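You operate a simulated robot arm through the tools that you are given. There is no shell and no other tool. Be economical: measure what you need, move in short steps, check, and stop when the job is done.

You are at the controls of a simulated two-armed robot. One attempt, no reset.

JOB
Comb the wad on the grey pad with the blue paddle, then roll it in the rolling box.
Fine: the paddle goes back; rod in for rolling, out again after.

It is judged by the outcome, as a careful person would: the job done as asked, and still so three seconds after it is handed in. It fails if anything else is knocked over, pushed out of place, dropped, spilled or broken.

ROBOT AND FRAMES
Two 7-joint arms with fingered hands on one trunk, on a base that drives. Base frame: it is fixed to the floor where the robot stands at the start and does not move with it; the origin is under the middle of the robot, x ahead of it, y to its left, z up; the surface under the hand at the start is at about z = 0.78. Readings come in m, degrees, newtons and seconds.
The left shoulder is at the start at [0.099, 0.128, 1.086], the right one opposite. Places, roughly: bed of the rolling box [0.5, 0.4, 0.8]; board of the rolling box [0.5, 0.4, 0.8]; cotton wad [0.75, -1, 1.25]; rod of the rolling box [0.5, 0.6, 0.8]. Payload 5 kg a hand.
The tool frame of a hand sits at the grasp point between the pads (the TCP): z along the fingers, y along the line on which they close. The tips reach 0.037 m beyond it. The gripper opens to 0.124 m. The gripper's body begins 0.043 m behind the TCP. The gripper is a hand of 3 fingers: y runs from the thumb to the fingers, the wrist lies at [-0.021, -0.116, -0.203] in the tool frame, and closing takes about 1.5 s.
Orientation is that of the tool frame in the base frame, as [roll, pitch, yaw] about the fixed x, y, z axes, in that order (R = Rz(yaw) Ry(pitch) Rx(roll)). With the fingers straight down and the wrist toward the robot, the tool's x, y and z point along [0, 1, 0], [1, 0, 0] and [0, 0, -1] of the base frame.

CONTROLS
- The arms move only by the tool jog_arm. It takes "left_series", "right_series" or both (then of equal length, played together; a hand with none holds still); each is one flat list of numbers, 7 for each row, row after row: the shift along the base's x, y, z in m, then the turn, a rotation vector about the base's x, y, z in degrees, then the opening, from 0 (shut) to 1 (fully open). In form: [dx, dy, dz, ax, ay, az, gripper, dx, dy, dz, ax, ay, az, gripper, ...]. A call has 1 to 20 rows; each row shifts and turns the commanded pose from where the row before left it. A row lasts 0.2 s, in which the tool goes at most 0.05 m and 8.6 degrees; a call with a longer step from one row to the next is refused whole, and so is a gripper value outside its range. A pose out of reach is approached as far as the arm can. The call stops where the force on the tool passes 90 N (or 10 N more than at its start, if that is more) or the arm is blocked; 0.2 s more then pass. The fingers move at their own pace (about 0.045 m/s each) and stop on an object; they squeeze with about 30 N. The grip force told is the motor's: it shows also when the fingers shut on nothing. Time passes only in rows, and 0.2 s behind the last, so rows that do not move let the fingers close. It gives the time, the measured TCP pose, the force on the tool (base axes), the opening and the grip force at its end, in the units of the frame above (readings bear some noise), with the torque about the TCP (base axes, N m) and any sound that the robot's microphone picked up.
- Cameras (640 x 400 px; columns grow to the right, rows downward): "scene" is now at [0.2525, 0.0349, 1.2311]; the picture's right is [0.43, -0.90, 0.00], its down [-0.62, -0.30, -0.72] and it looks along [0.65, 0.31, -0.69] (base axes); focal length 214 px, centre (320, 200). "left" rides on the left gripper at [-0.072, -0.104, -0.154] in its tool frame; the picture's right is [-0.83, -0.26, 0.49], its down [0.51, -0.72, 0.47] and it looks along [0.23, 0.64, 0.73] (tool axes); focal length 243 px, centre (320, 200). "right" rides on the right gripper at [0.072, -0.104, -0.154] in its tool frame; the picture's right is [-0.83, 0.26, -0.49], its down [-0.51, -0.72, 0.47] and it looks along [-0.23, 0.64, 0.73] (tool axes); focal length 243 px, centre (320, 200). There is no depth. A picture from a camera that has moved, and an enlarged one, comes with that camera's place and axes in the base frame and with its lens.
- snapshot(camera): a new picture of that camera. No time passes.
- lift_body(by): slides the trunk up (or, below 0, down) by that many m; the arms and the scene camera ride with it, the base frame stays. It gives what a move gives, with no picture.
- base_move(legs): drives the robot by 1 to 6 legs, each [ahead, left, turn to the left] in m, m and degrees, along the robot's own axes; the way and the turn of a leg run together, so that a leg with both is an arc; at most 1.5 m and 180 degrees a leg. The arms and the cameras ride along, it lands a little off, and it stops where it bumps. It gives what a move gives.
- grasp_type(shape, hand): the hand has 3 fingers and takes this shape, open, in about a second: jaw (thumb against the fingers, like two jaws); tri (thumb and two fingers); tip (a fingertip pinch); poke (one finger out to press); point (the index stretched); flat (the hand flat); cup (the hand cupped); fist (a fist). The gripper value then closes the fingers along that shape, each until it touches; the sizes above hold for jaw. It gives what a move gives, with no picture.
- pan_tilt(pan, tilt): turns the head with the scene camera to pan (to the left, within 80 degrees either way) and tilt (down, from -29 to 69), counted from straight ahead of the robot. It gives what a move gives.
- inspect(camera, box): a new picture of the part [left, top, right, bottom] of that camera's present view, enlarged. No time passes.
- job_done(): hands the job in; it is judged then, once.

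Work in short steps. Places have to be worked out from the pictures, the camera data and where the tool is seen: move nearer, look again, correct. Check each grasp and each placing, and mend what went wrong. You have 120 turns and 92 pictures in all, those below and enlarged ones among them. Open the grippers and draw the arms clear of the work before you hand the job in, unless the task says otherwise; then end with one line.

The tools are called after "Emit:" as name(argument=value, ...) on one line, values as JSON. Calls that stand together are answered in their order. jog_arm: Moves the arms, as the interface text tells. Its arguments: {"type":"object","properties":{"left_series":{"type":"array"},"right_series":{"type":"array"}},"required":[]} The other tools are called the same way: lift_body (by) slides the trunk up or down; grasp_type (shape, hand) gives the hand a shape; base_move (legs) drives the base; pan_tilt (pan, tilt) turns the head that bears the scene camera; snapshot (camera) takes a picture; inspect (camera, box) takes an enlarged picture of a part of a camera's view; job_done () hands the job in.

At the start:

```text
t: 0.0
left_ee_pos: [0.3625, 0.5615, 1.0854]
left_ee_rot: [-180.0, 0.1, 90.1]
left_ft_force: [-0.1, 0.1, -0.6]
left_ft_torque: [0.01, -0.01, 0.01]
left_grip_width: 0.1237
left_grip_force: 0.1
left_shape: jaw
right_ee_pos: [0.6866, 0.0158, 1.0181]
right_ee_rot: [-180.0, 0.0, 90.0]
right_ft_force: [-0.4, -0.3, -0.8]
right_ft_torque: [0.01, 0.03, 0.0]
right_grip_width: 0.1237
right_grip_force: 0.1
right_shape: jaw
trunk travel left (down, up): [-0.275, 0.288]
robot x, y, heading: [0.0021, 0.0016, -0.3]
head pan, tilt: [25.6, 43.8]
```

scene: 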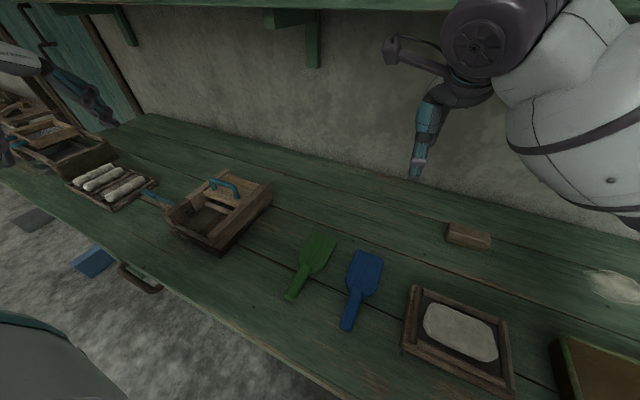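
right: 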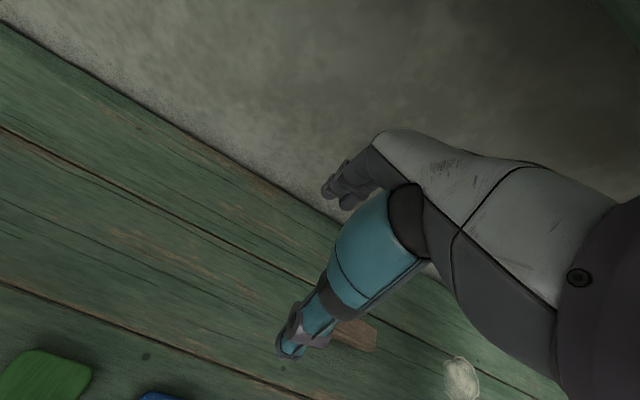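
left: 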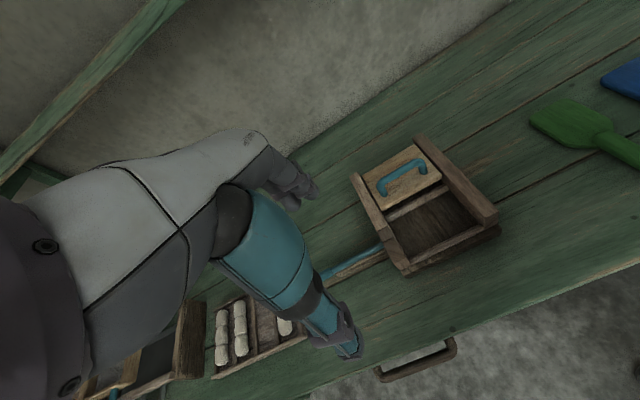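

I'll first look around to find the grey pad, wad, paddle and box.

Emit:
pan_tilt(pan=-50, tilt=20)

Emit:
snapshot(camera="scene")

Emit:
pan_tilt(pan=-20, tilt=45)

Emit:
snapshot(camera="scene")

Emit:
pan_tilt(pan=50, tilt=45)

Emit:
snapshot(camera="scene")

```text
t: 1.5
left_ee_pos: [0.3639, 0.5616, 1.0855]
left_ee_rot: [-180.0, 0.0, 90.1]
left_ft_force: [0.9, -0.1, 0.6]
left_ft_torque: [0.0, -0.01, 0.01]
left_grip_width: 0.1235
left_grip_force: 0.1
left_shape: jaw
right_ee_pos: [0.6867, 0.0169, 1.017]
right_ee_rot: [180.0, 0.1, 90.1]
right_ft_force: [-0.4, 0.0, -0.4]
right_ft_torque: [0.01, 0.02, -0.01]
right_grip_width: 0.1235
right_grip_force: 0.0
right_shape: jaw
trunk travel left (down, up): [-0.275, 0.288]
robot x, y, heading: [0.0015, -0.0006, 0.2]
head pan, tilt: [-50.0, 20.0]
```

```text
88 pictures are left
camera scene: at [0.2382, -0.072, 1.2681], right [-0.77, -0.64, 0.0], down [-0.22, 0.26, -0.94], along [0.6, -0.72, -0.34], focal length 214 px, centre (320, 200)
```

scene: 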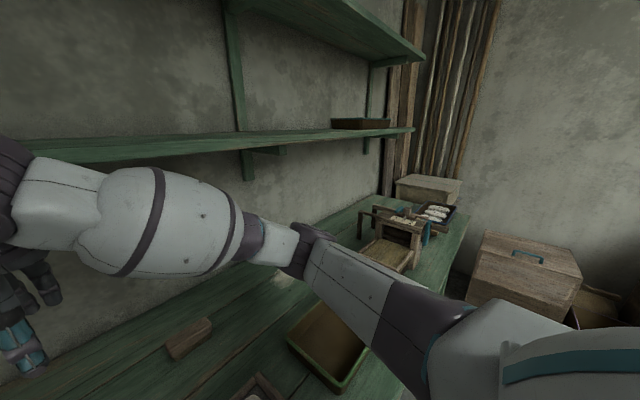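

```text
t: 2.4
left_ee_pos: [0.3626, 0.5607, 1.0858]
left_ee_rot: [179.9, -0.1, 90.0]
left_ft_force: [-0.7, 0.1, 0.6]
left_ft_torque: [0.03, 0.02, -0.01]
left_grip_width: 0.1234
left_grip_force: 0.0
left_shape: jaw
right_ee_pos: [0.6863, 0.0158, 1.0178]
right_ee_rot: [180.0, 0.0, 89.9]
right_ft_force: [-0.5, -0.2, 0.1]
right_ft_torque: [0.04, -0.03, 0.03]
right_grip_width: 0.1237
right_grip_force: 0.0
right_shape: jaw
trunk travel left (down, up): [-0.275, 0.288]
robot x, y, heading: [-0.0003, -0.0002, -0.2]
head pan, tilt: [-20.0, 45.0]
```

```text
87 pictures are left
camera scene: at [0.2547, -0.0286, 1.2295], right [-0.34, -0.94, 0.0], down [-0.66, 0.24, -0.71], along [0.66, -0.24, -0.71], focal length 214 px, centre (320, 200)
```

scene: 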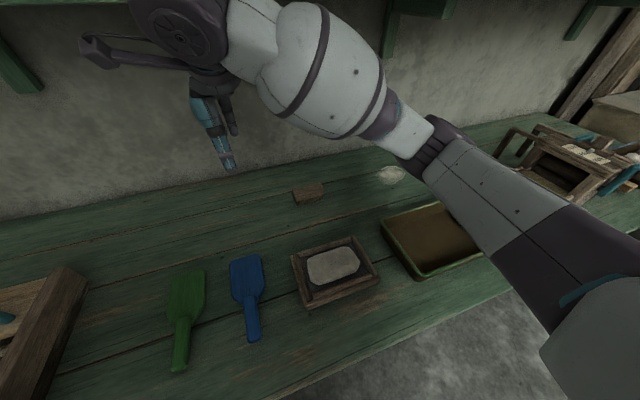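

```text
t: 3.8
left_ee_pos: [0.3637, 0.5614, 1.0853]
left_ee_rot: [179.9, 0.1, 90.0]
left_ft_force: [-0.5, -0.1, 0.4]
left_ft_torque: [0.0, 0.01, 0.0]
left_grip_width: 0.1236
left_grip_force: 0.0
left_shape: jaw
right_ee_pos: [0.686, 0.0157, 1.0171]
right_ee_rot: [180.0, -0.1, 90.0]
right_ft_force: [0.2, 0.6, -0.3]
right_ft_torque: [-0.03, 0.01, 0.01]
right_grip_width: 0.1237
right_grip_force: 0.0
right_shape: jaw
trunk travel left (down, up): [-0.275, 0.288]
robot x, y, heading: [-0.0022, -0.002, -0.1]
head pan, tilt: [50.0, 45.0]
```

```text
86 pictures are left
camera scene: at [0.2306, 0.0616, 1.2294], right [0.77, -0.64, 0.0], down [-0.45, -0.54, -0.71], along [0.45, 0.54, -0.71], focal length 214 px, centre (320, 200)
```

scene: 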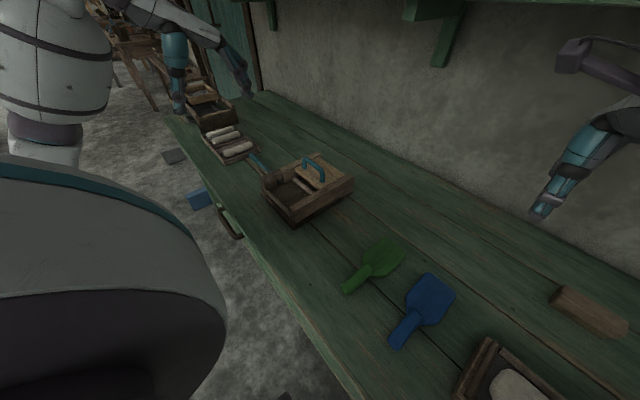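

The coordinates of the cotton wad fit the tray on the shelf at the right, while another wad lies in a tray on the bench. I'll raise the trunk and look at both more closely.

Emit:
inspect(camera="scene", box=[160, 60, 360, 240])

Emit:
lift_body(by=0.28)

Emit:
pan_tilt(pan=-55, tilt=20)

Emit:
snapshot(camera="scene")

```text
2.22 times, centred on (260, 150) of scene
camera zoom: at [0.2306, 0.0616, 1.2294], right [0.77, -0.64, 0.0], down [-0.45, -0.54, -0.71], along [0.45, 0.54, -0.71], focal length 477 px, centre (453, 311)
```

zoom: 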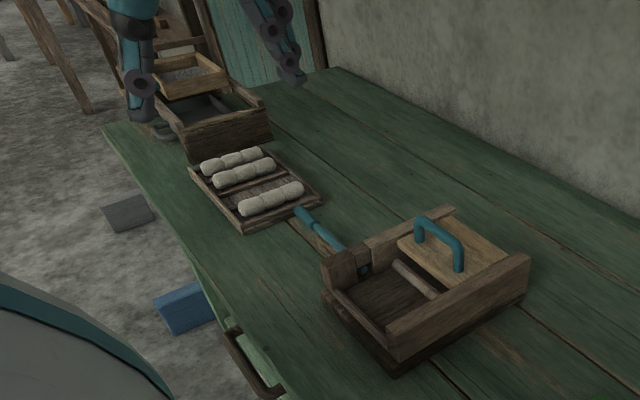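

```text
t: 5.0
left_ee_pos: [0.362, 0.5609, 1.1693]
left_ee_rot: [179.8, 0.1, 89.9]
left_ft_force: [-1.2, 0.3, -0.4]
left_ft_torque: [0.0, 0.02, 0.02]
left_grip_width: 0.1236
left_grip_force: 0.0
left_shape: jaw
right_ee_pos: [0.6814, 0.0133, 1.0909]
right_ee_rot: [-178.9, 1.0, 90.2]
right_ft_force: [-4.1, -5.8, -15.6]
right_ft_torque: [0.79, -0.86, 0.06]
right_grip_width: 0.1237
right_grip_force: 0.0
right_shape: jaw
trunk travel left (down, up): [-0.358, 0.206]
robot x, y, heading: [-0.0006, -0.0005, -0.2]
head pan, tilt: [50.0, 45.0]
stopped: the force on the tool passed its limit at 126 N (the readings are from after the stop); the commanded pose is now the measured one
```

```text
t: 6.8
left_ee_pos: [0.3618, 0.5605, 1.17]
left_ee_rot: [179.7, 0.1, 90.1]
left_ft_force: [-0.3, -0.3, -0.5]
left_ft_torque: [-0.03, 0.01, -0.01]
left_grip_width: 0.1241
left_grip_force: 0.1
left_shape: jaw
right_ee_pos: [0.6803, 0.0156, 1.0912]
right_ee_rot: [-179.0, 0.9, 90.2]
right_ft_force: [-8.8, -2.5, -20.3]
right_ft_torque: [0.67, -1.5, -0.05]
right_grip_width: 0.124
right_grip_force: 0.1
right_shape: jaw
trunk travel left (down, up): [-0.358, 0.206]
robot x, y, heading: [-0.0027, 0.0003, 0.1]
head pan, tilt: [-55.0, 20.0]
```

```text
84 pictures are left
camera scene: at [0.2113, -0.0777, 1.3512], right [-0.82, -0.57, 0.0], down [-0.2, 0.28, -0.94], along [0.54, -0.77, -0.34], focal length 214 px, centre (320, 200)
```

scene: 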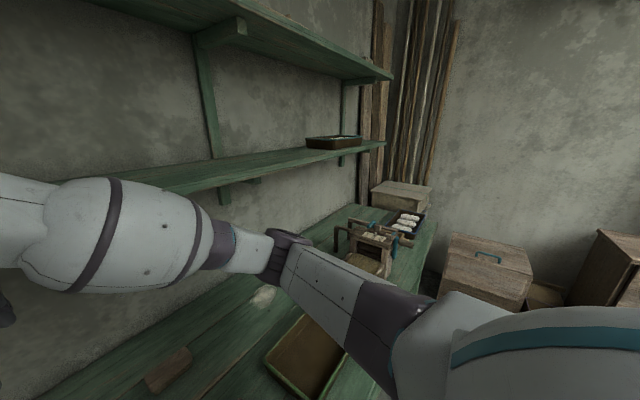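

The right hand's wrist touched the shelf from below, so I lower the trunk again. Then I inspect the shelf tray and the bench tray.

Emit:
inspect(camera="scene", box=[280, 110, 440, 210])

Emit:
lift_body(by=-0.08)

Emit:
pan_tilt(pan=-25, tilt=50)

Emit:
inspect(camera="scene", box=[200, 150, 480, 330])

```text
4.00 times, centred on (360, 160) of scene
camera zoom: at [0.2113, -0.0777, 1.3512], right [-0.82, -0.57, 0.0], down [-0.2, 0.28, -0.94], along [0.54, -0.77, -0.34], focal length 858 px, centre (160, 360)
```

zoom: 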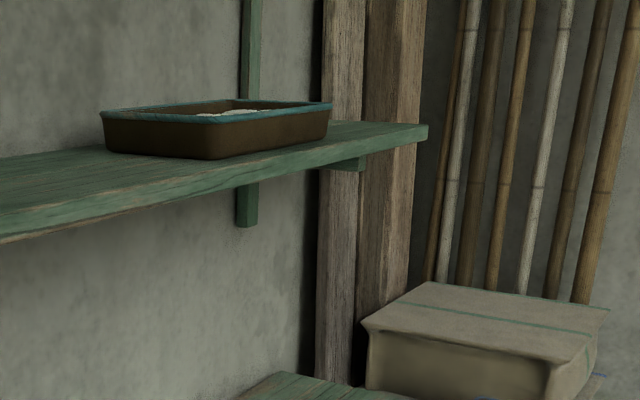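

```text
t: 8.0
left_ee_pos: [0.3612, 0.5622, 1.0883]
left_ee_rot: [179.6, 0.0, 89.9]
left_ft_force: [0.0, 0.8, 0.9]
left_ft_torque: [0.01, -0.01, -0.02]
left_grip_width: 0.1239
left_grip_force: 0.0
left_shape: jaw
right_ee_pos: [0.681, 0.0151, 1.0121]
right_ee_rot: [-179.1, 0.8, 90.2]
right_ft_force: [-0.8, 0.0, 0.7]
right_ft_torque: [0.0, 0.01, 0.02]
right_grip_width: 0.1236
right_grip_force: 0.1
right_shape: jaw
trunk travel left (down, up): [-0.278, 0.286]
robot x, y, heading: [-0.0005, 0.0036, -0.6]
head pan, tilt: [-55.0, 20.0]
```

```text
t: 8.9
left_ee_pos: [0.3608, 0.5607, 1.0891]
left_ee_rot: [179.5, 0.1, 90.0]
left_ft_force: [-0.1, -0.9, -0.2]
left_ft_torque: [0.01, 0.02, -0.01]
left_grip_width: 0.1237
left_grip_force: 0.0
left_shape: jaw
right_ee_pos: [0.6812, 0.0149, 1.0102]
right_ee_rot: [-179.1, 0.9, 90.2]
right_ft_force: [-0.1, 0.0, -0.3]
right_ft_torque: [-0.03, -0.01, -0.03]
right_grip_width: 0.1237
right_grip_force: 0.1
right_shape: jaw
trunk travel left (down, up): [-0.278, 0.286]
robot x, y, heading: [0.0006, -0.0024, -0.1]
head pan, tilt: [-25.0, 50.0]
```

```text
2.22 times, centred on (340, 240) of scene
camera zoom: at [0.2469, -0.0335, 1.2252], right [-0.42, -0.91, 0.0], down [-0.69, 0.32, -0.64], along [0.58, -0.27, -0.77], focal length 477 px, centre (276, 111)
```

zoom: 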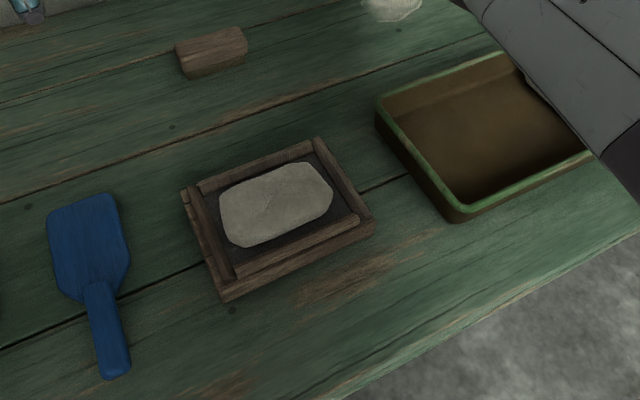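

The shelf tray holds the cotton (blue rim); the frame on the bench holds the grey pad, maybe. I back off from the shelf, go right, raise the trunk, and look into the shelf tray.

Emit:
base_move(legs=[[-0.35, 0, 0], [0, -0.9, 0]])

Emit:
lift_body(by=0.28)

Emit:
pan_tilt(pan=0, tilt=25)

Emit:
snapshot(camera="scene")

```text
t: 19.0
left_ee_pos: [0.0034, -0.3289, 1.088]
left_ee_rot: [179.7, 0.0, 90.4]
left_ft_force: [0.0, -0.6, 0.2]
left_ft_torque: [0.01, 0.02, 0.01]
left_grip_width: 0.1239
left_grip_force: 0.0
left_shape: jaw
right_ee_pos: [0.3254, -0.8733, 1.0105]
right_ee_rot: [-179.1, 0.9, 90.4]
right_ft_force: [0.1, 0.6, -0.2]
right_ft_torque: [0.0, 0.02, 0.03]
right_grip_width: 0.1237
right_grip_force: 0.0
right_shape: jaw
trunk travel left (down, up): [-0.278, 0.286]
robot x, y, heading: [-0.355, -0.894, 0.6]
head pan, tilt: [-25.0, 50.0]
```

```text
t: 21.9
left_ee_pos: [0.0056, -0.3292, 1.3665]
left_ee_rot: [179.8, 0.2, 90.3]
left_ft_force: [0.9, -0.3, 0.3]
left_ft_torque: [-0.05, 0.01, 0.0]
left_grip_width: 0.1236
left_grip_force: 0.1
left_shape: jaw
right_ee_pos: [0.326, -0.8727, 1.29]
right_ee_rot: [-179.0, 0.9, 90.5]
right_ft_force: [-0.5, 1.1, 0.1]
right_ft_torque: [0.02, -0.02, 0.01]
right_grip_width: 0.1235
right_grip_force: 0.1
right_shape: jaw
trunk travel left (down, up): [-0.558, 0.006]
robot x, y, heading: [-0.3556, -0.8926, 0.3]
head pan, tilt: [-25.0, 50.0]
```

```text
t: 22.8
left_ee_pos: [0.0032, -0.3284, 1.3684]
left_ee_rot: [179.5, 0.0, 90.3]
left_ft_force: [0.8, -0.4, -0.8]
left_ft_torque: [0.02, 0.02, 0.01]
left_grip_width: 0.1237
left_grip_force: 0.1
left_shape: jaw
right_ee_pos: [0.3259, -0.8737, 1.2907]
right_ee_rot: [-179.1, 0.8, 90.4]
right_ft_force: [-0.3, 0.3, -0.1]
right_ft_torque: [-0.02, -0.03, 0.02]
right_grip_width: 0.1239
right_grip_force: 0.0
right_shape: jaw
trunk travel left (down, up): [-0.558, 0.006]
robot x, y, heading: [-0.3532, -0.8948, 0.3]
head pan, tilt: [0.0, 25.0]
```

```text
81 pictures are left
camera scene: at [-0.2271, -0.893, 1.574], right [0.0, -1.0, 0.0], down [-0.42, 0.0, -0.91], along [0.91, 0.0, -0.42], focal length 214 px, centre (320, 200)
```

scene: 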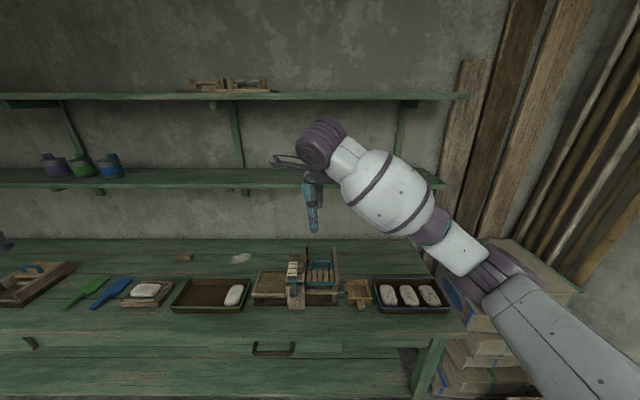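

The arm hides the shelf tray; I turn the base left and pan the head right to see past it.

Emit:
base_move(legs=[[0, 0, 50]])

Emit:
pan_tilt(pan=-55, tilt=25)

Emit:
snapshot(camera="scene")

```text
t: 25.4
left_ee_pos: [-0.5621, -0.2574, 1.3685]
left_ee_rot: [179.6, 0.0, 140.8]
left_ft_force: [0.8, 0.1, 0.4]
left_ft_torque: [-0.04, -0.03, -0.02]
left_grip_width: 0.1239
left_grip_force: 0.0
left_shape: jaw
right_ee_pos: [0.0634, -0.3545, 1.2904]
right_ee_rot: [-179.0, 0.9, 141.1]
right_ft_force: [-0.3, -0.6, -0.5]
right_ft_torque: [-0.02, -0.05, 0.0]
right_grip_width: 0.1238
right_grip_force: 0.0
right_shape: jaw
trunk travel left (down, up): [-0.558, 0.006]
robot x, y, heading: [-0.3541, -0.8948, 50.8]
head pan, tilt: [0.0, 25.0]
```

```text
t: 26.7
left_ee_pos: [-0.5632, -0.2582, 1.369]
left_ee_rot: [179.7, -0.1, 140.8]
left_ft_force: [-0.4, 0.2, 0.2]
left_ft_torque: [0.01, -0.02, 0.0]
left_grip_width: 0.1237
left_grip_force: 0.1
left_shape: jaw
right_ee_pos: [0.0626, -0.3545, 1.2922]
right_ee_rot: [-179.1, 0.9, 141.1]
right_ft_force: [0.1, -0.5, 0.0]
right_ft_torque: [-0.04, -0.01, -0.01]
right_grip_width: 0.1238
right_grip_force: 0.1
right_shape: jaw
trunk travel left (down, up): [-0.558, 0.006]
robot x, y, heading: [-0.3565, -0.8948, 50.7]
head pan, tilt: [-55.0, 25.0]
```

```text
80 pictures are left
camera scene: at [-0.2404, -0.8722, 1.5741], right [-0.07, -1.0, 0.0], down [-0.42, 0.03, -0.91], along [0.9, -0.07, -0.42], focal length 214 px, centre (320, 200)
```

scene: 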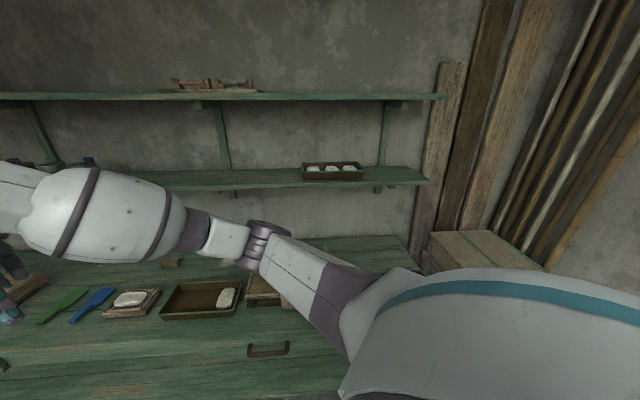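

Emit:
inspect(camera="scene", box=[280, 140, 400, 215])

Emit:
inspect(camera="scene", box=[20, 250, 260, 350])

```text
5.33 times, centred on (340, 178) of scene
camera zoom: at [-0.2404, -0.8722, 1.5741], right [-0.07, -1.0, 0.0], down [-0.42, 0.03, -0.91], along [0.9, -0.07, -0.42], focal length 1144 px, centre (213, 320)
```

zoom: 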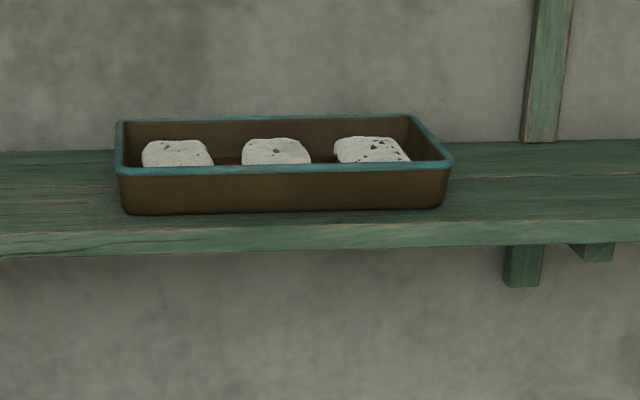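

```text
2.67 times, centred on (140, 300) of scene
camera zoom: at [-0.2404, -0.8722, 1.5741], right [-0.07, -1.0, 0.0], down [-0.42, 0.03, -0.91], along [0.9, -0.07, -0.42], focal length 572 px, centre (800, -67)
```

zoom: 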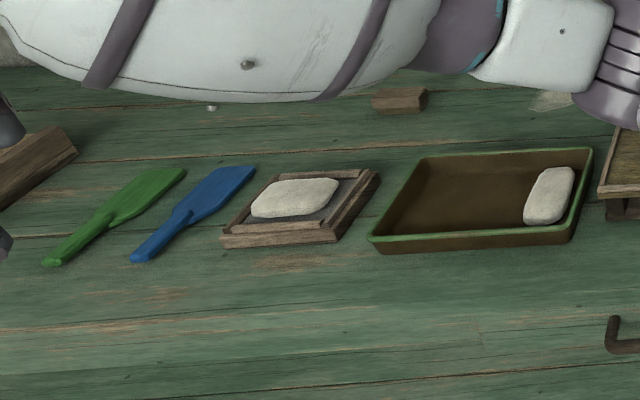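

The wads on the shelf are raw and speckled. A clean wad already lies on the dark-grey pad in the frame, at about (0.47, -0.14), and that is the one to comb. I drive back so the right hand reaches both paddle and pad.

Emit:
base_move(legs=[[0, 0, -50.8], [0, 1.045, 0]])

Emit:
lift_body(by=-0.28)

Emit:
base_move(legs=[[0.1, 0, 0]])

Emit:
pan_tilt(pan=-5, tilt=45)

Emit:
snapshot(camera="scene")

```text
t: 38.4
left_ee_pos: [-0.0183, 0.7182, 1.3681]
left_ee_rot: [179.6, 0.0, 91.0]
left_ft_force: [0.1, -0.7, 0.1]
left_ft_torque: [-0.03, 0.01, 0.0]
left_grip_width: 0.1237
left_grip_force: 0.2
left_shape: jaw
right_ee_pos: [0.3094, 0.1779, 1.2915]
right_ee_rot: [-179.1, 0.9, 91.3]
right_ft_force: [0.2, 0.3, 0.8]
right_ft_torque: [0.01, 0.02, 0.0]
right_grip_width: 0.124
right_grip_force: 0.0
right_shape: jaw
trunk travel left (down, up): [-0.558, 0.006]
robot x, y, heading: [-0.3697, 0.1507, 1.0]
head pan, tilt: [-55.0, 25.0]
```

```text
t: 41.2
left_ee_pos: [-0.0191, 0.7189, 1.0881]
left_ee_rot: [179.7, 0.0, 90.9]
left_ft_force: [0.0, 0.1, 0.0]
left_ft_torque: [-0.01, 0.0, 0.03]
left_grip_width: 0.1236
left_grip_force: 0.1
left_shape: jaw
right_ee_pos: [0.31, 0.1785, 1.0118]
right_ee_rot: [-179.1, 0.9, 91.2]
right_ft_force: [-0.9, 0.1, -0.5]
right_ft_torque: [0.01, 0.01, 0.02]
right_grip_width: 0.124
right_grip_force: 0.1
right_shape: jaw
trunk travel left (down, up): [-0.278, 0.286]
robot x, y, heading: [-0.3705, 0.1503, 1.1]
head pan, tilt: [-55.0, 25.0]
```

```text
t: 42.4
left_ee_pos: [0.0781, 0.7227, 1.0894]
left_ee_rot: [179.6, 0.1, 91.0]
left_ft_force: [-0.7, 0.4, 0.0]
left_ft_torque: [0.0, -0.01, 0.0]
left_grip_width: 0.1236
left_grip_force: 0.2
left_shape: jaw
right_ee_pos: [0.4084, 0.1821, 1.0106]
right_ee_rot: [-179.1, 1.0, 91.4]
right_ft_force: [-0.4, 0.1, -1.2]
right_ft_torque: [0.0, 0.04, 0.01]
right_grip_width: 0.1239
right_grip_force: 0.0
right_shape: jaw
trunk travel left (down, up): [-0.278, 0.286]
robot x, y, heading: [-0.2723, 0.1556, 1.1]
head pan, tilt: [-55.0, 25.0]
```

```text
t: 43.6
left_ee_pos: [0.078, 0.7208, 1.0891]
left_ee_rot: [179.5, 0.0, 91.1]
left_ft_force: [-0.5, -0.2, 0.3]
left_ft_torque: [-0.01, -0.02, -0.02]
left_grip_width: 0.124
left_grip_force: 0.1
left_shape: jaw
right_ee_pos: [0.4091, 0.1812, 1.0122]
right_ee_rot: [-179.1, 0.7, 91.4]
right_ft_force: [1.0, -0.6, -0.1]
right_ft_torque: [0.02, 0.0, 0.0]
right_grip_width: 0.1238
right_grip_force: 0.0
right_shape: jaw
trunk travel left (down, up): [-0.278, 0.286]
robot x, y, heading: [-0.2725, 0.1554, 1.2]
head pan, tilt: [-5.0, 45.0]
```

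```text
77 pictures are left
camera scene: at [-0.0136, 0.1499, 1.2321], right [-0.07, -1.0, 0.0], down [-0.71, 0.05, -0.71], along [0.71, -0.05, -0.71], focal length 214 px, centre (320, 200)
```

scene: 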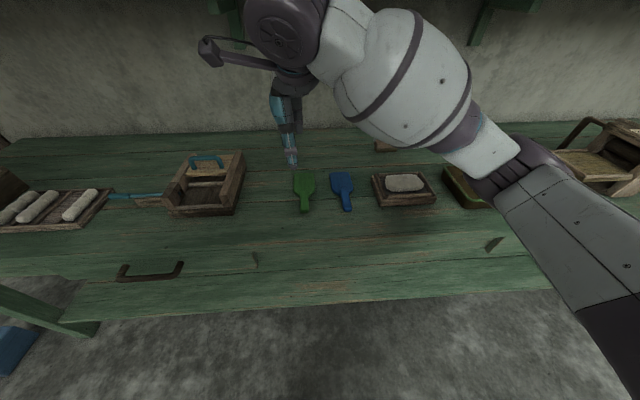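

I rotate the right hand so it closes sideways over the paddle handle and move it above; then look through its camera.

Emit:
jog_arm(right_series=[0, -0.012, 0, 0, 0, 8, 1, 0, -0.012, 0, 0, 0, 8, 1, 0, -0.012, 0, 0, 0, 8, 1, 0, -0.012, 0, 0, 0, 8, 1, 0, -0.012, 0, 0, 0, 8, 1, 0, -0.012, 0, 0, 0, 8, 1, 0, -0.012, 0, 0, 0, 8, 1, 0, -0.012, 0, 0, 0, 8, 1, 0, -0.012, 0, 0, 0, 8, 1, 0, -0.012, 0, 0, 0, 8, 1, 0, -0.012, 0, 0, 0, 8, 1])

Emit:
inspect(camera="scene", box=[270, 140, 450, 240])

Emit:
snapshot(camera="right")

```text
t: 46.0
left_ee_pos: [0.0782, 0.7204, 1.0892]
left_ee_rot: [179.7, 0.1, 91.1]
left_ft_force: [0.6, 0.6, -0.1]
left_ft_torque: [0.04, 0.01, 0.03]
left_grip_width: 0.1237
left_grip_force: 0.0
left_shape: jaw
right_ee_pos: [0.4089, 0.0492, 1.011]
right_ee_rot: [-179.1, 0.7, 179.5]
right_ft_force: [-1.2, -0.8, 1.0]
right_ft_torque: [-0.01, -0.02, -0.01]
right_grip_width: 0.1237
right_grip_force: 0.1
right_shape: jaw
trunk travel left (down, up): [-0.278, 0.286]
robot x, y, heading: [-0.2722, 0.1542, 1.3]
head pan, tilt: [-5.0, 45.0]
```

```text
3.56 times, centred on (360, 190) of scene
camera zoom: at [-0.0134, 0.1498, 1.232], right [-0.07, -1.0, 0.0], down [-0.71, 0.05, -0.71], along [0.71, -0.05, -0.71], focal length 763 px, centre (178, 236)
```

zoom: 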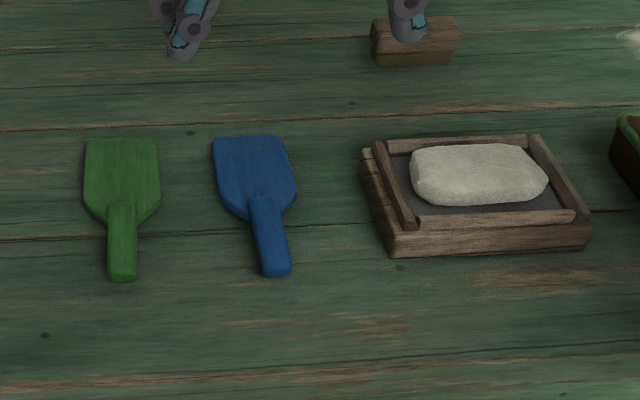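

```text
75 pictures are left
camera right: at [0.3328, -0.0518, 1.1642], right [0.83, 0.26, 0.5], down [0.51, -0.73, -0.45], along [0.25, 0.63, -0.74], focal length 243 px, centre (320, 200)
```

right: 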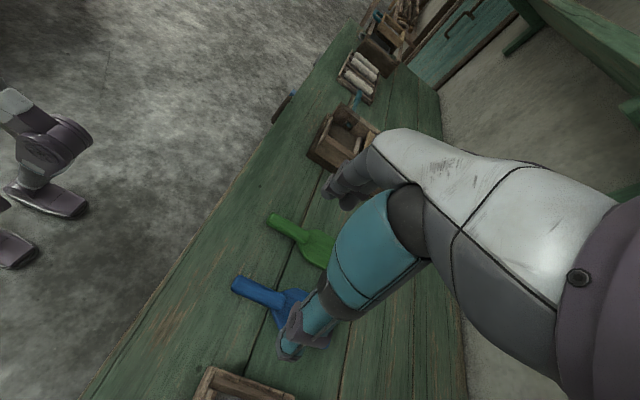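

The blue handle runs along x from about 0.385 to 0.46 at y≈0.048. I descend onto it.

Emit:
jog_arm(right_series=[0.006, 0, -0.04, 0, 0, 0, 1, 0.005, 0, -0.04, 0, 0, 0, 1, 0, 0, -0.04, 0, 0, 0, 1, 0, 0, -0.03, 0, 0, 0, 1])

Emit:
inspect(camera="scene", box=[270, 140, 450, 240])

Emit:
snapshot(camera="right")

```text
t: 47.0
left_ee_pos: [0.0782, 0.7204, 1.0889]
left_ee_rot: [179.7, 0.0, 91.1]
left_ft_force: [-0.3, -0.6, 0.1]
left_ft_torque: [0.02, 0.04, -0.01]
left_grip_width: 0.1234
left_grip_force: 0.0
left_shape: jaw
right_ee_pos: [0.4189, 0.0495, 0.8606]
right_ee_rot: [-179.1, 0.9, 179.4]
right_ft_force: [0.4, -0.1, -0.7]
right_ft_torque: [-0.03, -0.01, 0.02]
right_grip_width: 0.1235
right_grip_force: 0.1
right_shape: jaw
trunk travel left (down, up): [-0.278, 0.286]
robot x, y, heading: [-0.2726, 0.1496, 1.0]
head pan, tilt: [-5.0, 45.0]
```

```text
3.56 times, centred on (360, 190) of scene
camera zoom: at [-0.0134, 0.1497, 1.232], right [-0.07, -1.0, 0.0], down [-0.71, 0.05, -0.71], along [0.71, -0.05, -0.71], focal length 763 px, centre (178, 236)
```

zoom: 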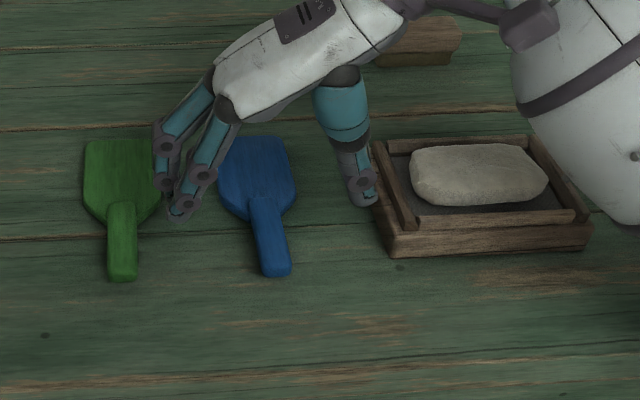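

```text
73 pictures are left
camera right: at [0.3433, -0.0507, 1.0136], right [0.83, 0.26, 0.5], down [0.51, -0.73, -0.45], along [0.25, 0.63, -0.74], focal length 243 px, centre (320, 200)
```

right: 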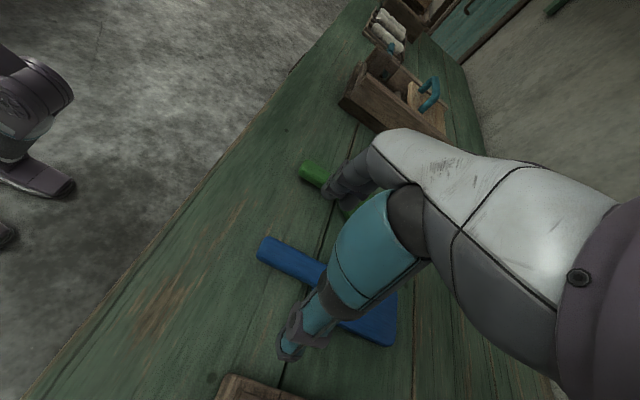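

Clear on both sides; I partly close, go down to just above the table, then close on the handle.

Emit:
jog_arm(right_series=[0, 0, -0.01, 0, 0, 0, 0.6, 0, 0, -0.01, 0, 0, 0, 0.6, 0, 0, -0.01, 0, 0, 0, 0.6, 0, 0, -0.007, 0, 0, 0, 0.6])

Emit:
jog_arm(right_series=[0, 0, 0, 0, 0, 0, 0, 0, 0, 0, 0, 0, 0, 0, 0, 0, 0, 0, 0, 0, 0, 0, 0, 0, 0, 0, 0, 0, 0, 0, 0, 0, 0, 0, 0, 0, 0, 0, 0, 0, 0, 0, 0, 0, 0, 0, 0, 0, 0])

Emit:
snapshot(camera="right")

```text
t: 48.0
left_ee_pos: [0.0773, 0.7209, 1.0882]
left_ee_rot: [179.6, -0.1, 91.1]
left_ft_force: [0.1, 0.3, 0.4]
left_ft_torque: [-0.02, 0.0, 0.0]
left_grip_width: 0.1237
left_grip_force: 0.0
left_shape: jaw
right_ee_pos: [0.4204, 0.0494, 0.8225]
right_ee_rot: [-179.1, 0.9, 179.4]
right_ft_force: [-0.8, -1.0, 0.0]
right_ft_torque: [0.01, 0.0, 0.0]
right_grip_width: 0.075
right_grip_force: 0.0
right_shape: jaw
trunk travel left (down, up): [-0.278, 0.286]
robot x, y, heading: [-0.2729, 0.1544, 1.1]
head pan, tilt: [-5.0, 45.0]
```

```text
t: 49.6
left_ee_pos: [0.079, 0.7213, 1.0895]
left_ee_rot: [179.5, 0.0, 91.1]
left_ft_force: [0.4, 0.6, -0.7]
left_ft_torque: [-0.04, 0.0, 0.06]
left_grip_width: 0.1239
left_grip_force: 0.0
left_shape: jaw
right_ee_pos: [0.4201, 0.0502, 0.8238]
right_ee_rot: [-179.2, 0.8, 179.4]
right_ft_force: [0.2, 1.2, -0.2]
right_ft_torque: [0.04, 0.0, -0.03]
right_grip_width: 0.0189
right_grip_force: 30.0
right_shape: jaw
trunk travel left (down, up): [-0.278, 0.286]
robot x, y, heading: [-0.2703, 0.1545, 1.1]
head pan, tilt: [-5.0, 45.0]
```

```text
72 pictures are left
camera right: at [0.3438, -0.0506, 0.9774], right [0.83, 0.26, 0.5], down [0.51, -0.73, -0.45], along [0.25, 0.63, -0.74], focal length 243 px, centre (320, 200)
```

right: 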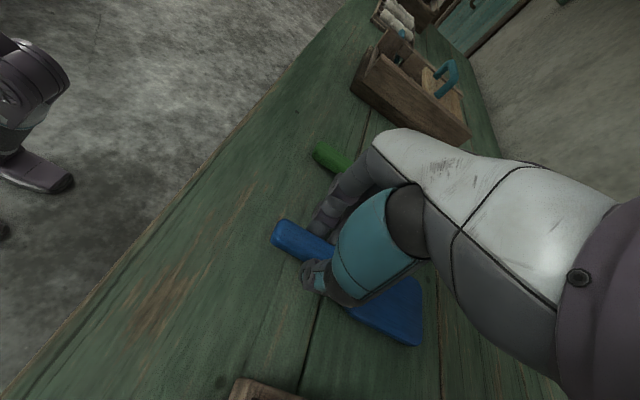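

Grasp holds at 0.019 m. I lift and carry the paddle over the wad.

Emit:
jog_arm(right_series=[0, 0, 0.02, 0, 0, 0, 0, 0, 0, 0.04, 0, 0, 0, 0, 0, 0, 0.04, 0, 0, 0, 0, -0.01, -0.045, 0, 0, 0, 0, 0, -0.01, -0.045, 0, 0, 0, 0, 0, -0.01, -0.045, 0, 0, 0, 0, 0, -0.01, -0.045, 0, 0, 0, 0, 0])

Emit:
inspect(camera="scene", box=[270, 140, 450, 240])

Emit:
snapshot(camera="right")

```text
t: 51.2
left_ee_pos: [0.0764, 0.7204, 1.0892]
left_ee_rot: [179.7, 0.1, 91.1]
left_ft_force: [-0.2, 0.1, 0.5]
left_ft_torque: [-0.02, -0.01, -0.02]
left_grip_width: 0.1236
left_grip_force: 0.0
left_shape: jaw
right_ee_pos: [0.38, -0.1289, 0.9224]
right_ee_rot: [-179.3, 0.9, 179.4]
right_ft_force: [0.1, -1.2, -1.0]
right_ft_torque: [-0.01, 0.05, 0.0]
right_grip_width: 0.0188
right_grip_force: 29.7
right_shape: jaw
trunk travel left (down, up): [-0.278, 0.286]
robot x, y, heading: [-0.2747, 0.1551, 1.1]
head pan, tilt: [-5.0, 45.0]
```

```text
3.56 times, centred on (360, 190) of scene
camera zoom: at [-0.0146, 0.1484, 1.2323], right [-0.07, -1.0, 0.0], down [-0.7, 0.05, -0.71], along [0.71, -0.05, -0.71], focal length 763 px, centre (178, 236)
```

zoom: 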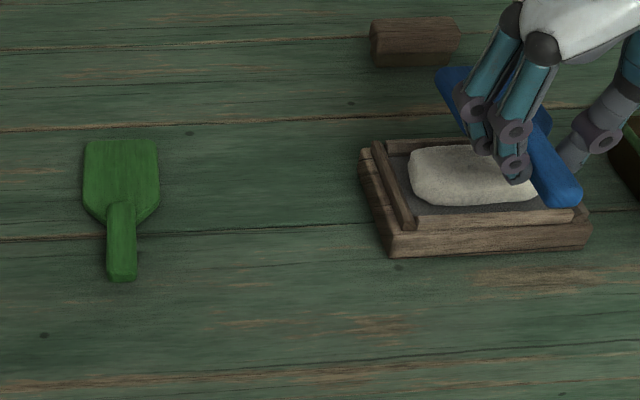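

```text
70 pictures are left
camera right: at [0.3042, -0.2305, 1.075], right [0.83, 0.26, 0.5], down [0.51, -0.73, -0.45], along [0.25, 0.63, -0.74], focal length 243 px, centre (320, 200)
```

right: 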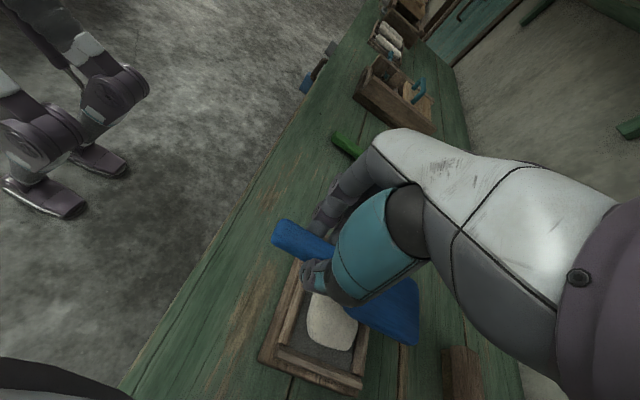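

Paddle is level over the wad. I lower it until it touches lightly.

Emit:
jog_arm(right_series=[0.01, 0, -0.02, 0, 0, 0, 0, 0.01, 0, -0.02, 0, 0, 0, 0, 0, 0, -0.005, 0, 0, 0, 0, 0, 0, -0.003, 0, 0, 0, 0])

Emit:
inspect(camera="scene", box=[350, 140, 460, 220])

```text
t: 52.2
left_ee_pos: [0.0776, 0.7209, 1.0882]
left_ee_rot: [179.6, 0.0, 91.1]
left_ft_force: [-0.5, -0.6, -0.1]
left_ft_torque: [-0.01, 0.0, -0.02]
left_grip_width: 0.1236
left_grip_force: 0.1
left_shape: jaw
right_ee_pos: [0.4008, -0.1289, 0.877]
right_ee_rot: [-179.1, 0.9, 179.3]
right_ft_force: [-1.8, -0.1, 3.7]
right_ft_torque: [0.06, -0.06, 0.03]
right_grip_width: 0.0192
right_grip_force: 30.4
right_shape: jaw
trunk travel left (down, up): [-0.278, 0.286]
robot x, y, heading: [-0.2739, 0.1537, 1.3]
head pan, tilt: [-5.0, 45.0]
```

```text
5.00 times, centred on (405, 180) of scene
camera zoom: at [-0.0141, 0.1501, 1.2322], right [-0.07, -1.0, 0.0], down [-0.71, 0.05, -0.71], along [0.71, -0.05, -0.71], focal length 1072 px, centre (-105, 300)
```

zoom: 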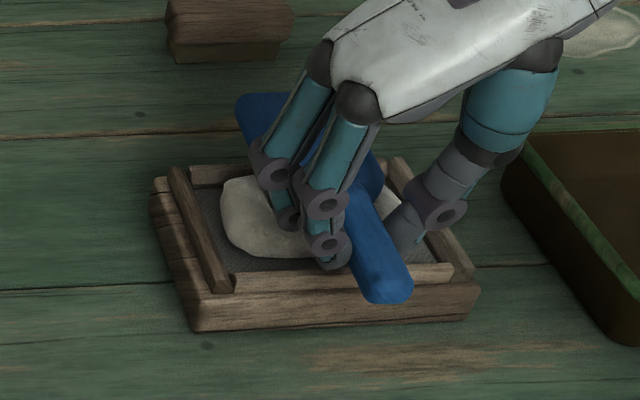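

Light contact (about 4 N). Now a combing stroke toward the robot, then lift and check.

Emit:
jog_arm(right_series=[0, 0, -0.001, 0, 0, 0, 0, -0.01, 0, -0.001, 0, 0, 0, 0, -0.01, 0, 0, 0, 0, 0, 0, -0.01, 0, 0, 0, 0, 0, 0, -0.01, 0, 0, 0, 0, 0, 0, -0.01, 0, 0, 0, 0, 0, 0, -0.01, 0, 0, 0, 0, 0, 0])

Emit:
inspect(camera="scene", box=[350, 140, 460, 220])

```text
t: 53.8
left_ee_pos: [0.0778, 0.7208, 1.0895]
left_ee_rot: [179.6, 0.0, 91.2]
left_ft_force: [-0.4, -0.6, -0.2]
left_ft_torque: [-0.04, -0.02, 0.01]
left_grip_width: 0.1236
left_grip_force: 0.1
left_shape: jaw
right_ee_pos: [0.3388, -0.1301, 0.8728]
right_ee_rot: [-179.1, 0.9, 179.4]
right_ft_force: [0.5, 0.1, 0.5]
right_ft_torque: [-0.01, -0.15, -0.04]
right_grip_width: 0.0193
right_grip_force: 29.8
right_shape: jaw
trunk travel left (down, up): [-0.278, 0.286]
robot x, y, heading: [-0.2722, 0.1494, 1.2]
head pan, tilt: [-5.0, 45.0]
```

```text
5.00 times, centred on (405, 180) of scene
camera zoom: at [-0.0141, 0.1499, 1.2321], right [-0.07, -1.0, 0.0], down [-0.71, 0.05, -0.71], along [0.71, -0.05, -0.71], focal length 1072 px, centre (-105, 300)
```

zoom: 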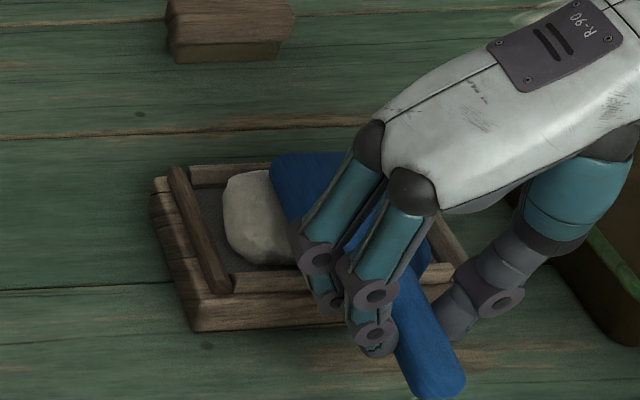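

Stroke went well, the wad barely moved. I do a few more strokes slightly deeper.

Emit:
jog_arm(right_series=[0, 0, 0.015, 0, 0, 0, 0, 0.03, 0, 0, 0, 0, 0, 0, 0.03, 0, 0, 0, 0, 0, 0, 0, 0, -0.015, 0, 0, 0, 0, 0, 0, -0.003, 0, 0, 0, 0, -0.012, 0, 0, 0, 0, 0, 0, -0.012, 0, 0, 0, 0, 0, 0, -0.012, 0, 0, 0, 0, 0, 0, -0.012, 0, 0, 0, 0, 0, 0, -0.012, 0, 0, 0, 0, 0, 0])

Emit:
jog_arm(right_series=[0, 0, 0.018, 0, 0, 0, 0, 0.03, 0, 0, 0, 0, 0, 0, 0.03, 0, 0, 0, 0, 0, 0, 0, 0, -0.015, 0, 0, 0, 0, 0, 0, -0.003, 0, 0, 0, 0, -0.012, 0, 0, 0, 0, 0, 0, -0.012, 0, 0, 0, 0, 0, 0, -0.012, 0, 0, 0, 0, 0, 0, -0.012, 0, 0, 0, 0, 0, 0, -0.012, 0, 0, 0, 0, 0, 0, 0, 0, 0.03, 0, 0, 0, 0, 0, 0, 0.04, 0, 0, 0, 0])

Emit:
inspect(camera="scene", box=[350, 140, 460, 220])

Emit:
snapshot(camera="right")

```text
t: 56.0
left_ee_pos: [0.0785, 0.7201, 1.0889]
left_ee_rot: [179.6, 0.1, 91.1]
left_ft_force: [-0.2, 0.0, 0.2]
left_ft_torque: [0.02, -0.04, 0.01]
left_grip_width: 0.1238
left_grip_force: 0.1
left_shape: jaw
right_ee_pos: [0.3392, -0.1298, 0.8718]
right_ee_rot: [-179.2, 0.9, 179.4]
right_ft_force: [0.5, -0.1, -0.5]
right_ft_torque: [0.05, -0.09, -0.02]
right_grip_width: 0.0192
right_grip_force: 29.7
right_shape: jaw
trunk travel left (down, up): [-0.278, 0.286]
robot x, y, heading: [-0.2703, 0.1495, 1.3]
head pan, tilt: [-5.0, 45.0]
```

```text
t: 58.6
left_ee_pos: [0.0781, 0.7219, 1.0894]
left_ee_rot: [179.6, 0.0, 91.0]
left_ft_force: [-1.0, -0.3, 0.3]
left_ft_torque: [-0.04, -0.03, -0.02]
left_grip_width: 0.1235
left_grip_force: 0.0
left_shape: jaw
right_ee_pos: [0.3412, -0.1313, 0.9428]
right_ee_rot: [-179.1, 0.8, 179.5]
right_ft_force: [-0.9, 0.2, -1.1]
right_ft_torque: [0.0, 0.05, 0.01]
right_grip_width: 0.019
right_grip_force: 29.9
right_shape: jaw
trunk travel left (down, up): [-0.278, 0.286]
robot x, y, heading: [-0.2734, 0.1549, 1.2]
head pan, tilt: [-5.0, 45.0]
```

```text
5.00 times, centred on (405, 180) of scene
camera zoom: at [-0.014, 0.1504, 1.2321], right [-0.07, -1.0, 0.0], down [-0.71, 0.05, -0.71], along [0.71, -0.05, -0.71], focal length 1072 px, centre (-105, 300)
```

zoom: 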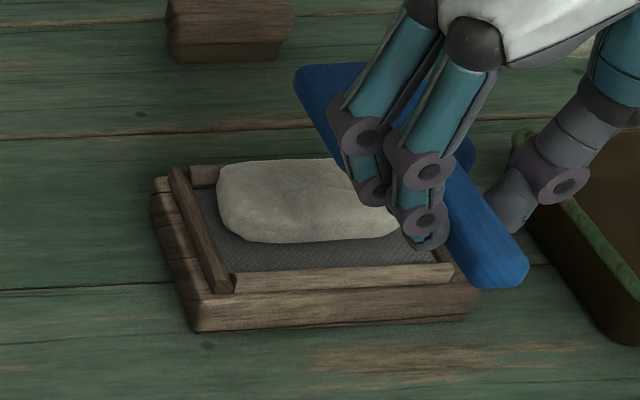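

```text
66 pictures are left
camera right: at [0.2654, -0.2315, 1.0959], right [0.83, 0.26, 0.5], down [0.51, -0.73, -0.45], along [0.25, 0.63, -0.74], focal length 243 px, centre (320, 200)
```

right: 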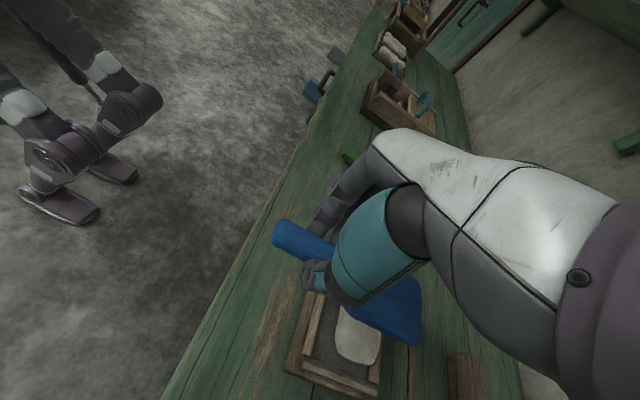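

The fingertips nudged the wad against the far rim. I stay further back (x≤0.385) and press a bit more, checking the force.

Emit:
jog_arm(right_series=[0.02, 0, -0.03, 0, 0, 0, 0, 0.02, 0, -0.03, 0, 0, 0, 0, 0, 0, -0.009, 0, 0, 0, 0, 0, 0, -0.003, 0, 0, 0, 0, 0, 0, -0.002, 0, 0, 0, 0])

Emit:
jog_arm(right_series=[-0.012, 0, 0, 0, 0, 0, 0, -0.012, 0, 0, 0, 0, 0, 0, -0.012, 0, 0, 0, 0, 0, 0])

Emit:
jog_arm(right_series=[-0.012, 0, 0, 0, 0, 0, 0, -0.012, 0, 0, 0, 0, 0, 0, 0, 0, 0.03, 0, 0, 0, 0, 0, 0, 0.04, 0, 0, 0, 0])

Emit:
inspect(camera="scene", box=[350, 140, 460, 220])

```text
t: 59.8
left_ee_pos: [0.0772, 0.7213, 1.0897]
left_ee_rot: [179.6, 0.0, 91.1]
left_ft_force: [-0.6, -0.4, -0.2]
left_ft_torque: [-0.01, 0.02, 0.03]
left_grip_width: 0.1239
left_grip_force: 0.0
left_shape: jaw
right_ee_pos: [0.3789, -0.1305, 0.8681]
right_ee_rot: [-179.1, 0.9, 179.4]
right_ft_force: [-1.5, 1.3, 3.4]
right_ft_torque: [0.06, -0.22, 0.09]
right_grip_width: 0.0193
right_grip_force: 29.8
right_shape: jaw
trunk travel left (down, up): [-0.278, 0.286]
robot x, y, heading: [-0.2721, 0.1532, 0.9]
head pan, tilt: [-5.0, 45.0]
```

```text
t: 60.6
left_ee_pos: [0.0782, 0.7224, 1.0889]
left_ee_rot: [179.5, -0.1, 91.2]
left_ft_force: [-0.6, -0.1, 0.4]
left_ft_torque: [-0.02, 0.0, 0.01]
left_grip_width: 0.1237
left_grip_force: 0.0
left_shape: jaw
right_ee_pos: [0.344, -0.131, 0.8674]
right_ee_rot: [-179.2, 0.9, 179.4]
right_ft_force: [-1.2, -0.2, 1.6]
right_ft_torque: [0.02, -0.21, -0.02]
right_grip_width: 0.0193
right_grip_force: 29.6
right_shape: jaw
trunk travel left (down, up): [-0.278, 0.286]
robot x, y, heading: [-0.2729, 0.1523, 1.0]
head pan, tilt: [-5.0, 45.0]
```

```text
t: 61.6
left_ee_pos: [0.079, 0.7228, 1.0886]
left_ee_rot: [179.6, 0.0, 91.1]
left_ft_force: [0.3, 0.3, 0.1]
left_ft_torque: [-0.03, 0.02, 0.01]
left_grip_width: 0.1235
left_grip_force: 0.0
left_shape: jaw
right_ee_pos: [0.3198, -0.1297, 0.9386]
right_ee_rot: [-179.2, 0.8, 179.4]
right_ft_force: [-0.4, 0.0, -2.7]
right_ft_torque: [-0.01, 0.03, -0.01]
right_grip_width: 0.0189
right_grip_force: 29.7
right_shape: jaw
trunk travel left (down, up): [-0.278, 0.286]
robot x, y, heading: [-0.2736, 0.1548, 0.9]
head pan, tilt: [-5.0, 45.0]
```

```text
5.00 times, centred on (405, 180) of scene
camera zoom: at [-0.014, 0.1505, 1.2321], right [-0.07, -1.0, 0.0], down [-0.71, 0.05, -0.71], along [0.71, -0.05, -0.71], focal length 1072 px, centre (-105, 300)
```

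zoom: 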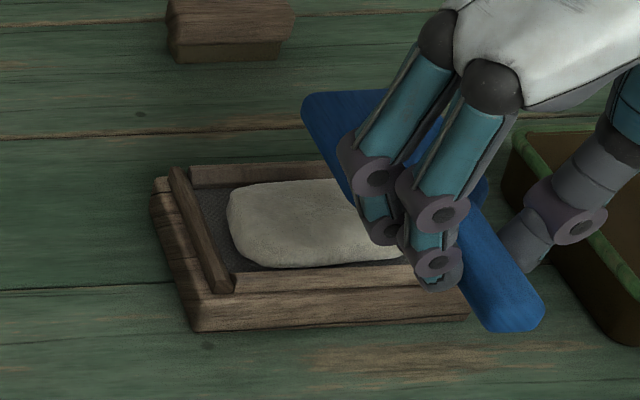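

The wad now rests against the near rim, so strokes toward me will slide over it. I do three more strokes.

Emit:
jog_arm(right_series=[0.03, 0, -0.03, 0, 0, 0, 0, 0.02, 0, -0.03, 0, 0, 0, 0, 0, 0, -0.011, 0, 0, 0, 0, 0, 0, -0.002, 0, 0, 0, 0, -0.012, 0, 0, 0, 0, 0, 0, -0.012, 0, 0, 0, 0, 0, 0, -0.012, 0, 0, 0, 0, 0, 0, -0.012, 0, 0, 0, 0, 0, 0, -0.012, 0, 0, 0, 0, 0, 0, 0, 0, 0.03, 0, 0, 0, 0, 0.03, 0, 0, 0, 0, 0, 0, 0.03, 0, 0, 0, 0, 0, 0, 0, 0, -0.028, 0, 0, 0, 0, 0, 0, -0.003, 0, 0, 0, 0, -0.012, 0, 0, 0, 0, 0, 0, -0.012, 0, 0, 0, 0, 0, 0, -0.012, 0, 0, 0, 0, 0, 0, -0.012, 0, 0, 0, 0, 0, 0, -0.012, 0, 0, 0, 0, 0, 0])

Emit:
jog_arm(right_series=[0, 0, 0.03, 0, 0, 0, 0, 0.03, 0, 0, 0, 0, 0, 0, 0.03, 0, 0, 0, 0, 0, 0, 0, 0, -0.028, 0, 0, 0, 0, 0, 0, -0.003, 0, 0, 0, 0, -0.012, 0, 0, 0, 0, 0, 0, -0.012, 0, 0, 0, 0, 0, 0, -0.012, 0, 0, 0, 0, 0, 0, -0.012, 0, 0, 0, 0, 0, 0, -0.012, 0, 0, 0, 0, 0, 0, 0, 0, 0.03, 0, 0, 0, 0, 0, 0, 0.04, 0, 0, 0, 0, 0, 0.04, 0.02, 0, 0, 0, 0, 0, 0.04, 0, 0, 0, 0, 0, 0, 0.04, 0, 0, 0, 0, 0])

Emit:
inspect(camera="scene", box=[350, 140, 460, 220])

```text
t: 65.6
left_ee_pos: [0.0782, 0.7198, 1.0896]
left_ee_rot: [179.6, 0.0, 91.2]
left_ft_force: [-0.3, 0.3, 0.8]
left_ft_torque: [0.03, -0.02, 0.01]
left_grip_width: 0.124
left_grip_force: 0.1
left_shape: jaw
right_ee_pos: [0.3099, -0.1298, 0.8641]
right_ee_rot: [-179.2, 0.9, 179.4]
right_ft_force: [-0.2, 0.3, 0.9]
right_ft_torque: [0.04, -0.17, 0.01]
right_grip_width: 0.0195
right_grip_force: 29.7
right_shape: jaw
trunk travel left (down, up): [-0.278, 0.286]
robot x, y, heading: [-0.2727, 0.1517, 1.0]
head pan, tilt: [-5.0, 45.0]
```

```text
t: 68.8
left_ee_pos: [0.079, 0.7221, 1.0874]
left_ee_rot: [179.7, 0.1, 91.2]
left_ft_force: [0.1, 0.2, -0.1]
left_ft_torque: [-0.03, 0.0, -0.02]
left_grip_width: 0.1234
left_grip_force: 0.0
left_shape: jaw
right_ee_pos: [0.3103, -0.0083, 0.9512]
right_ee_rot: [-179.0, 0.9, 179.5]
right_ft_force: [0.8, 0.1, -1.1]
right_ft_torque: [0.01, 0.06, 0.01]
right_grip_width: 0.0189
right_grip_force: 30.3
right_shape: jaw
trunk travel left (down, up): [-0.278, 0.286]
robot x, y, heading: [-0.2732, 0.1521, 0.9]
head pan, tilt: [-5.0, 45.0]
```

```text
5.00 times, centred on (405, 180) of scene
camera zoom: at [-0.013, 0.1513, 1.2319], right [-0.07, -1.0, 0.0], down [-0.71, 0.05, -0.71], along [0.71, -0.05, -0.71], focal length 1072 px, centre (-105, 300)
```

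zoom: 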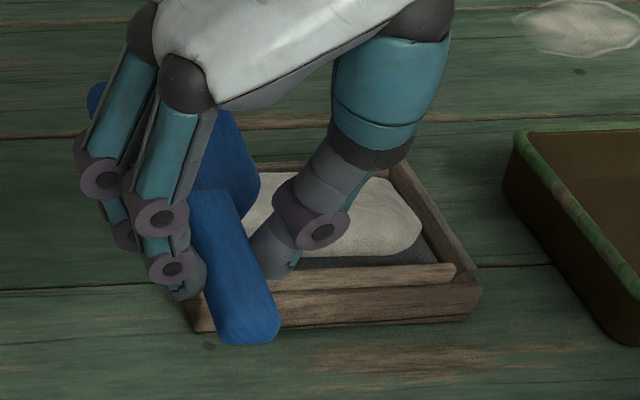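

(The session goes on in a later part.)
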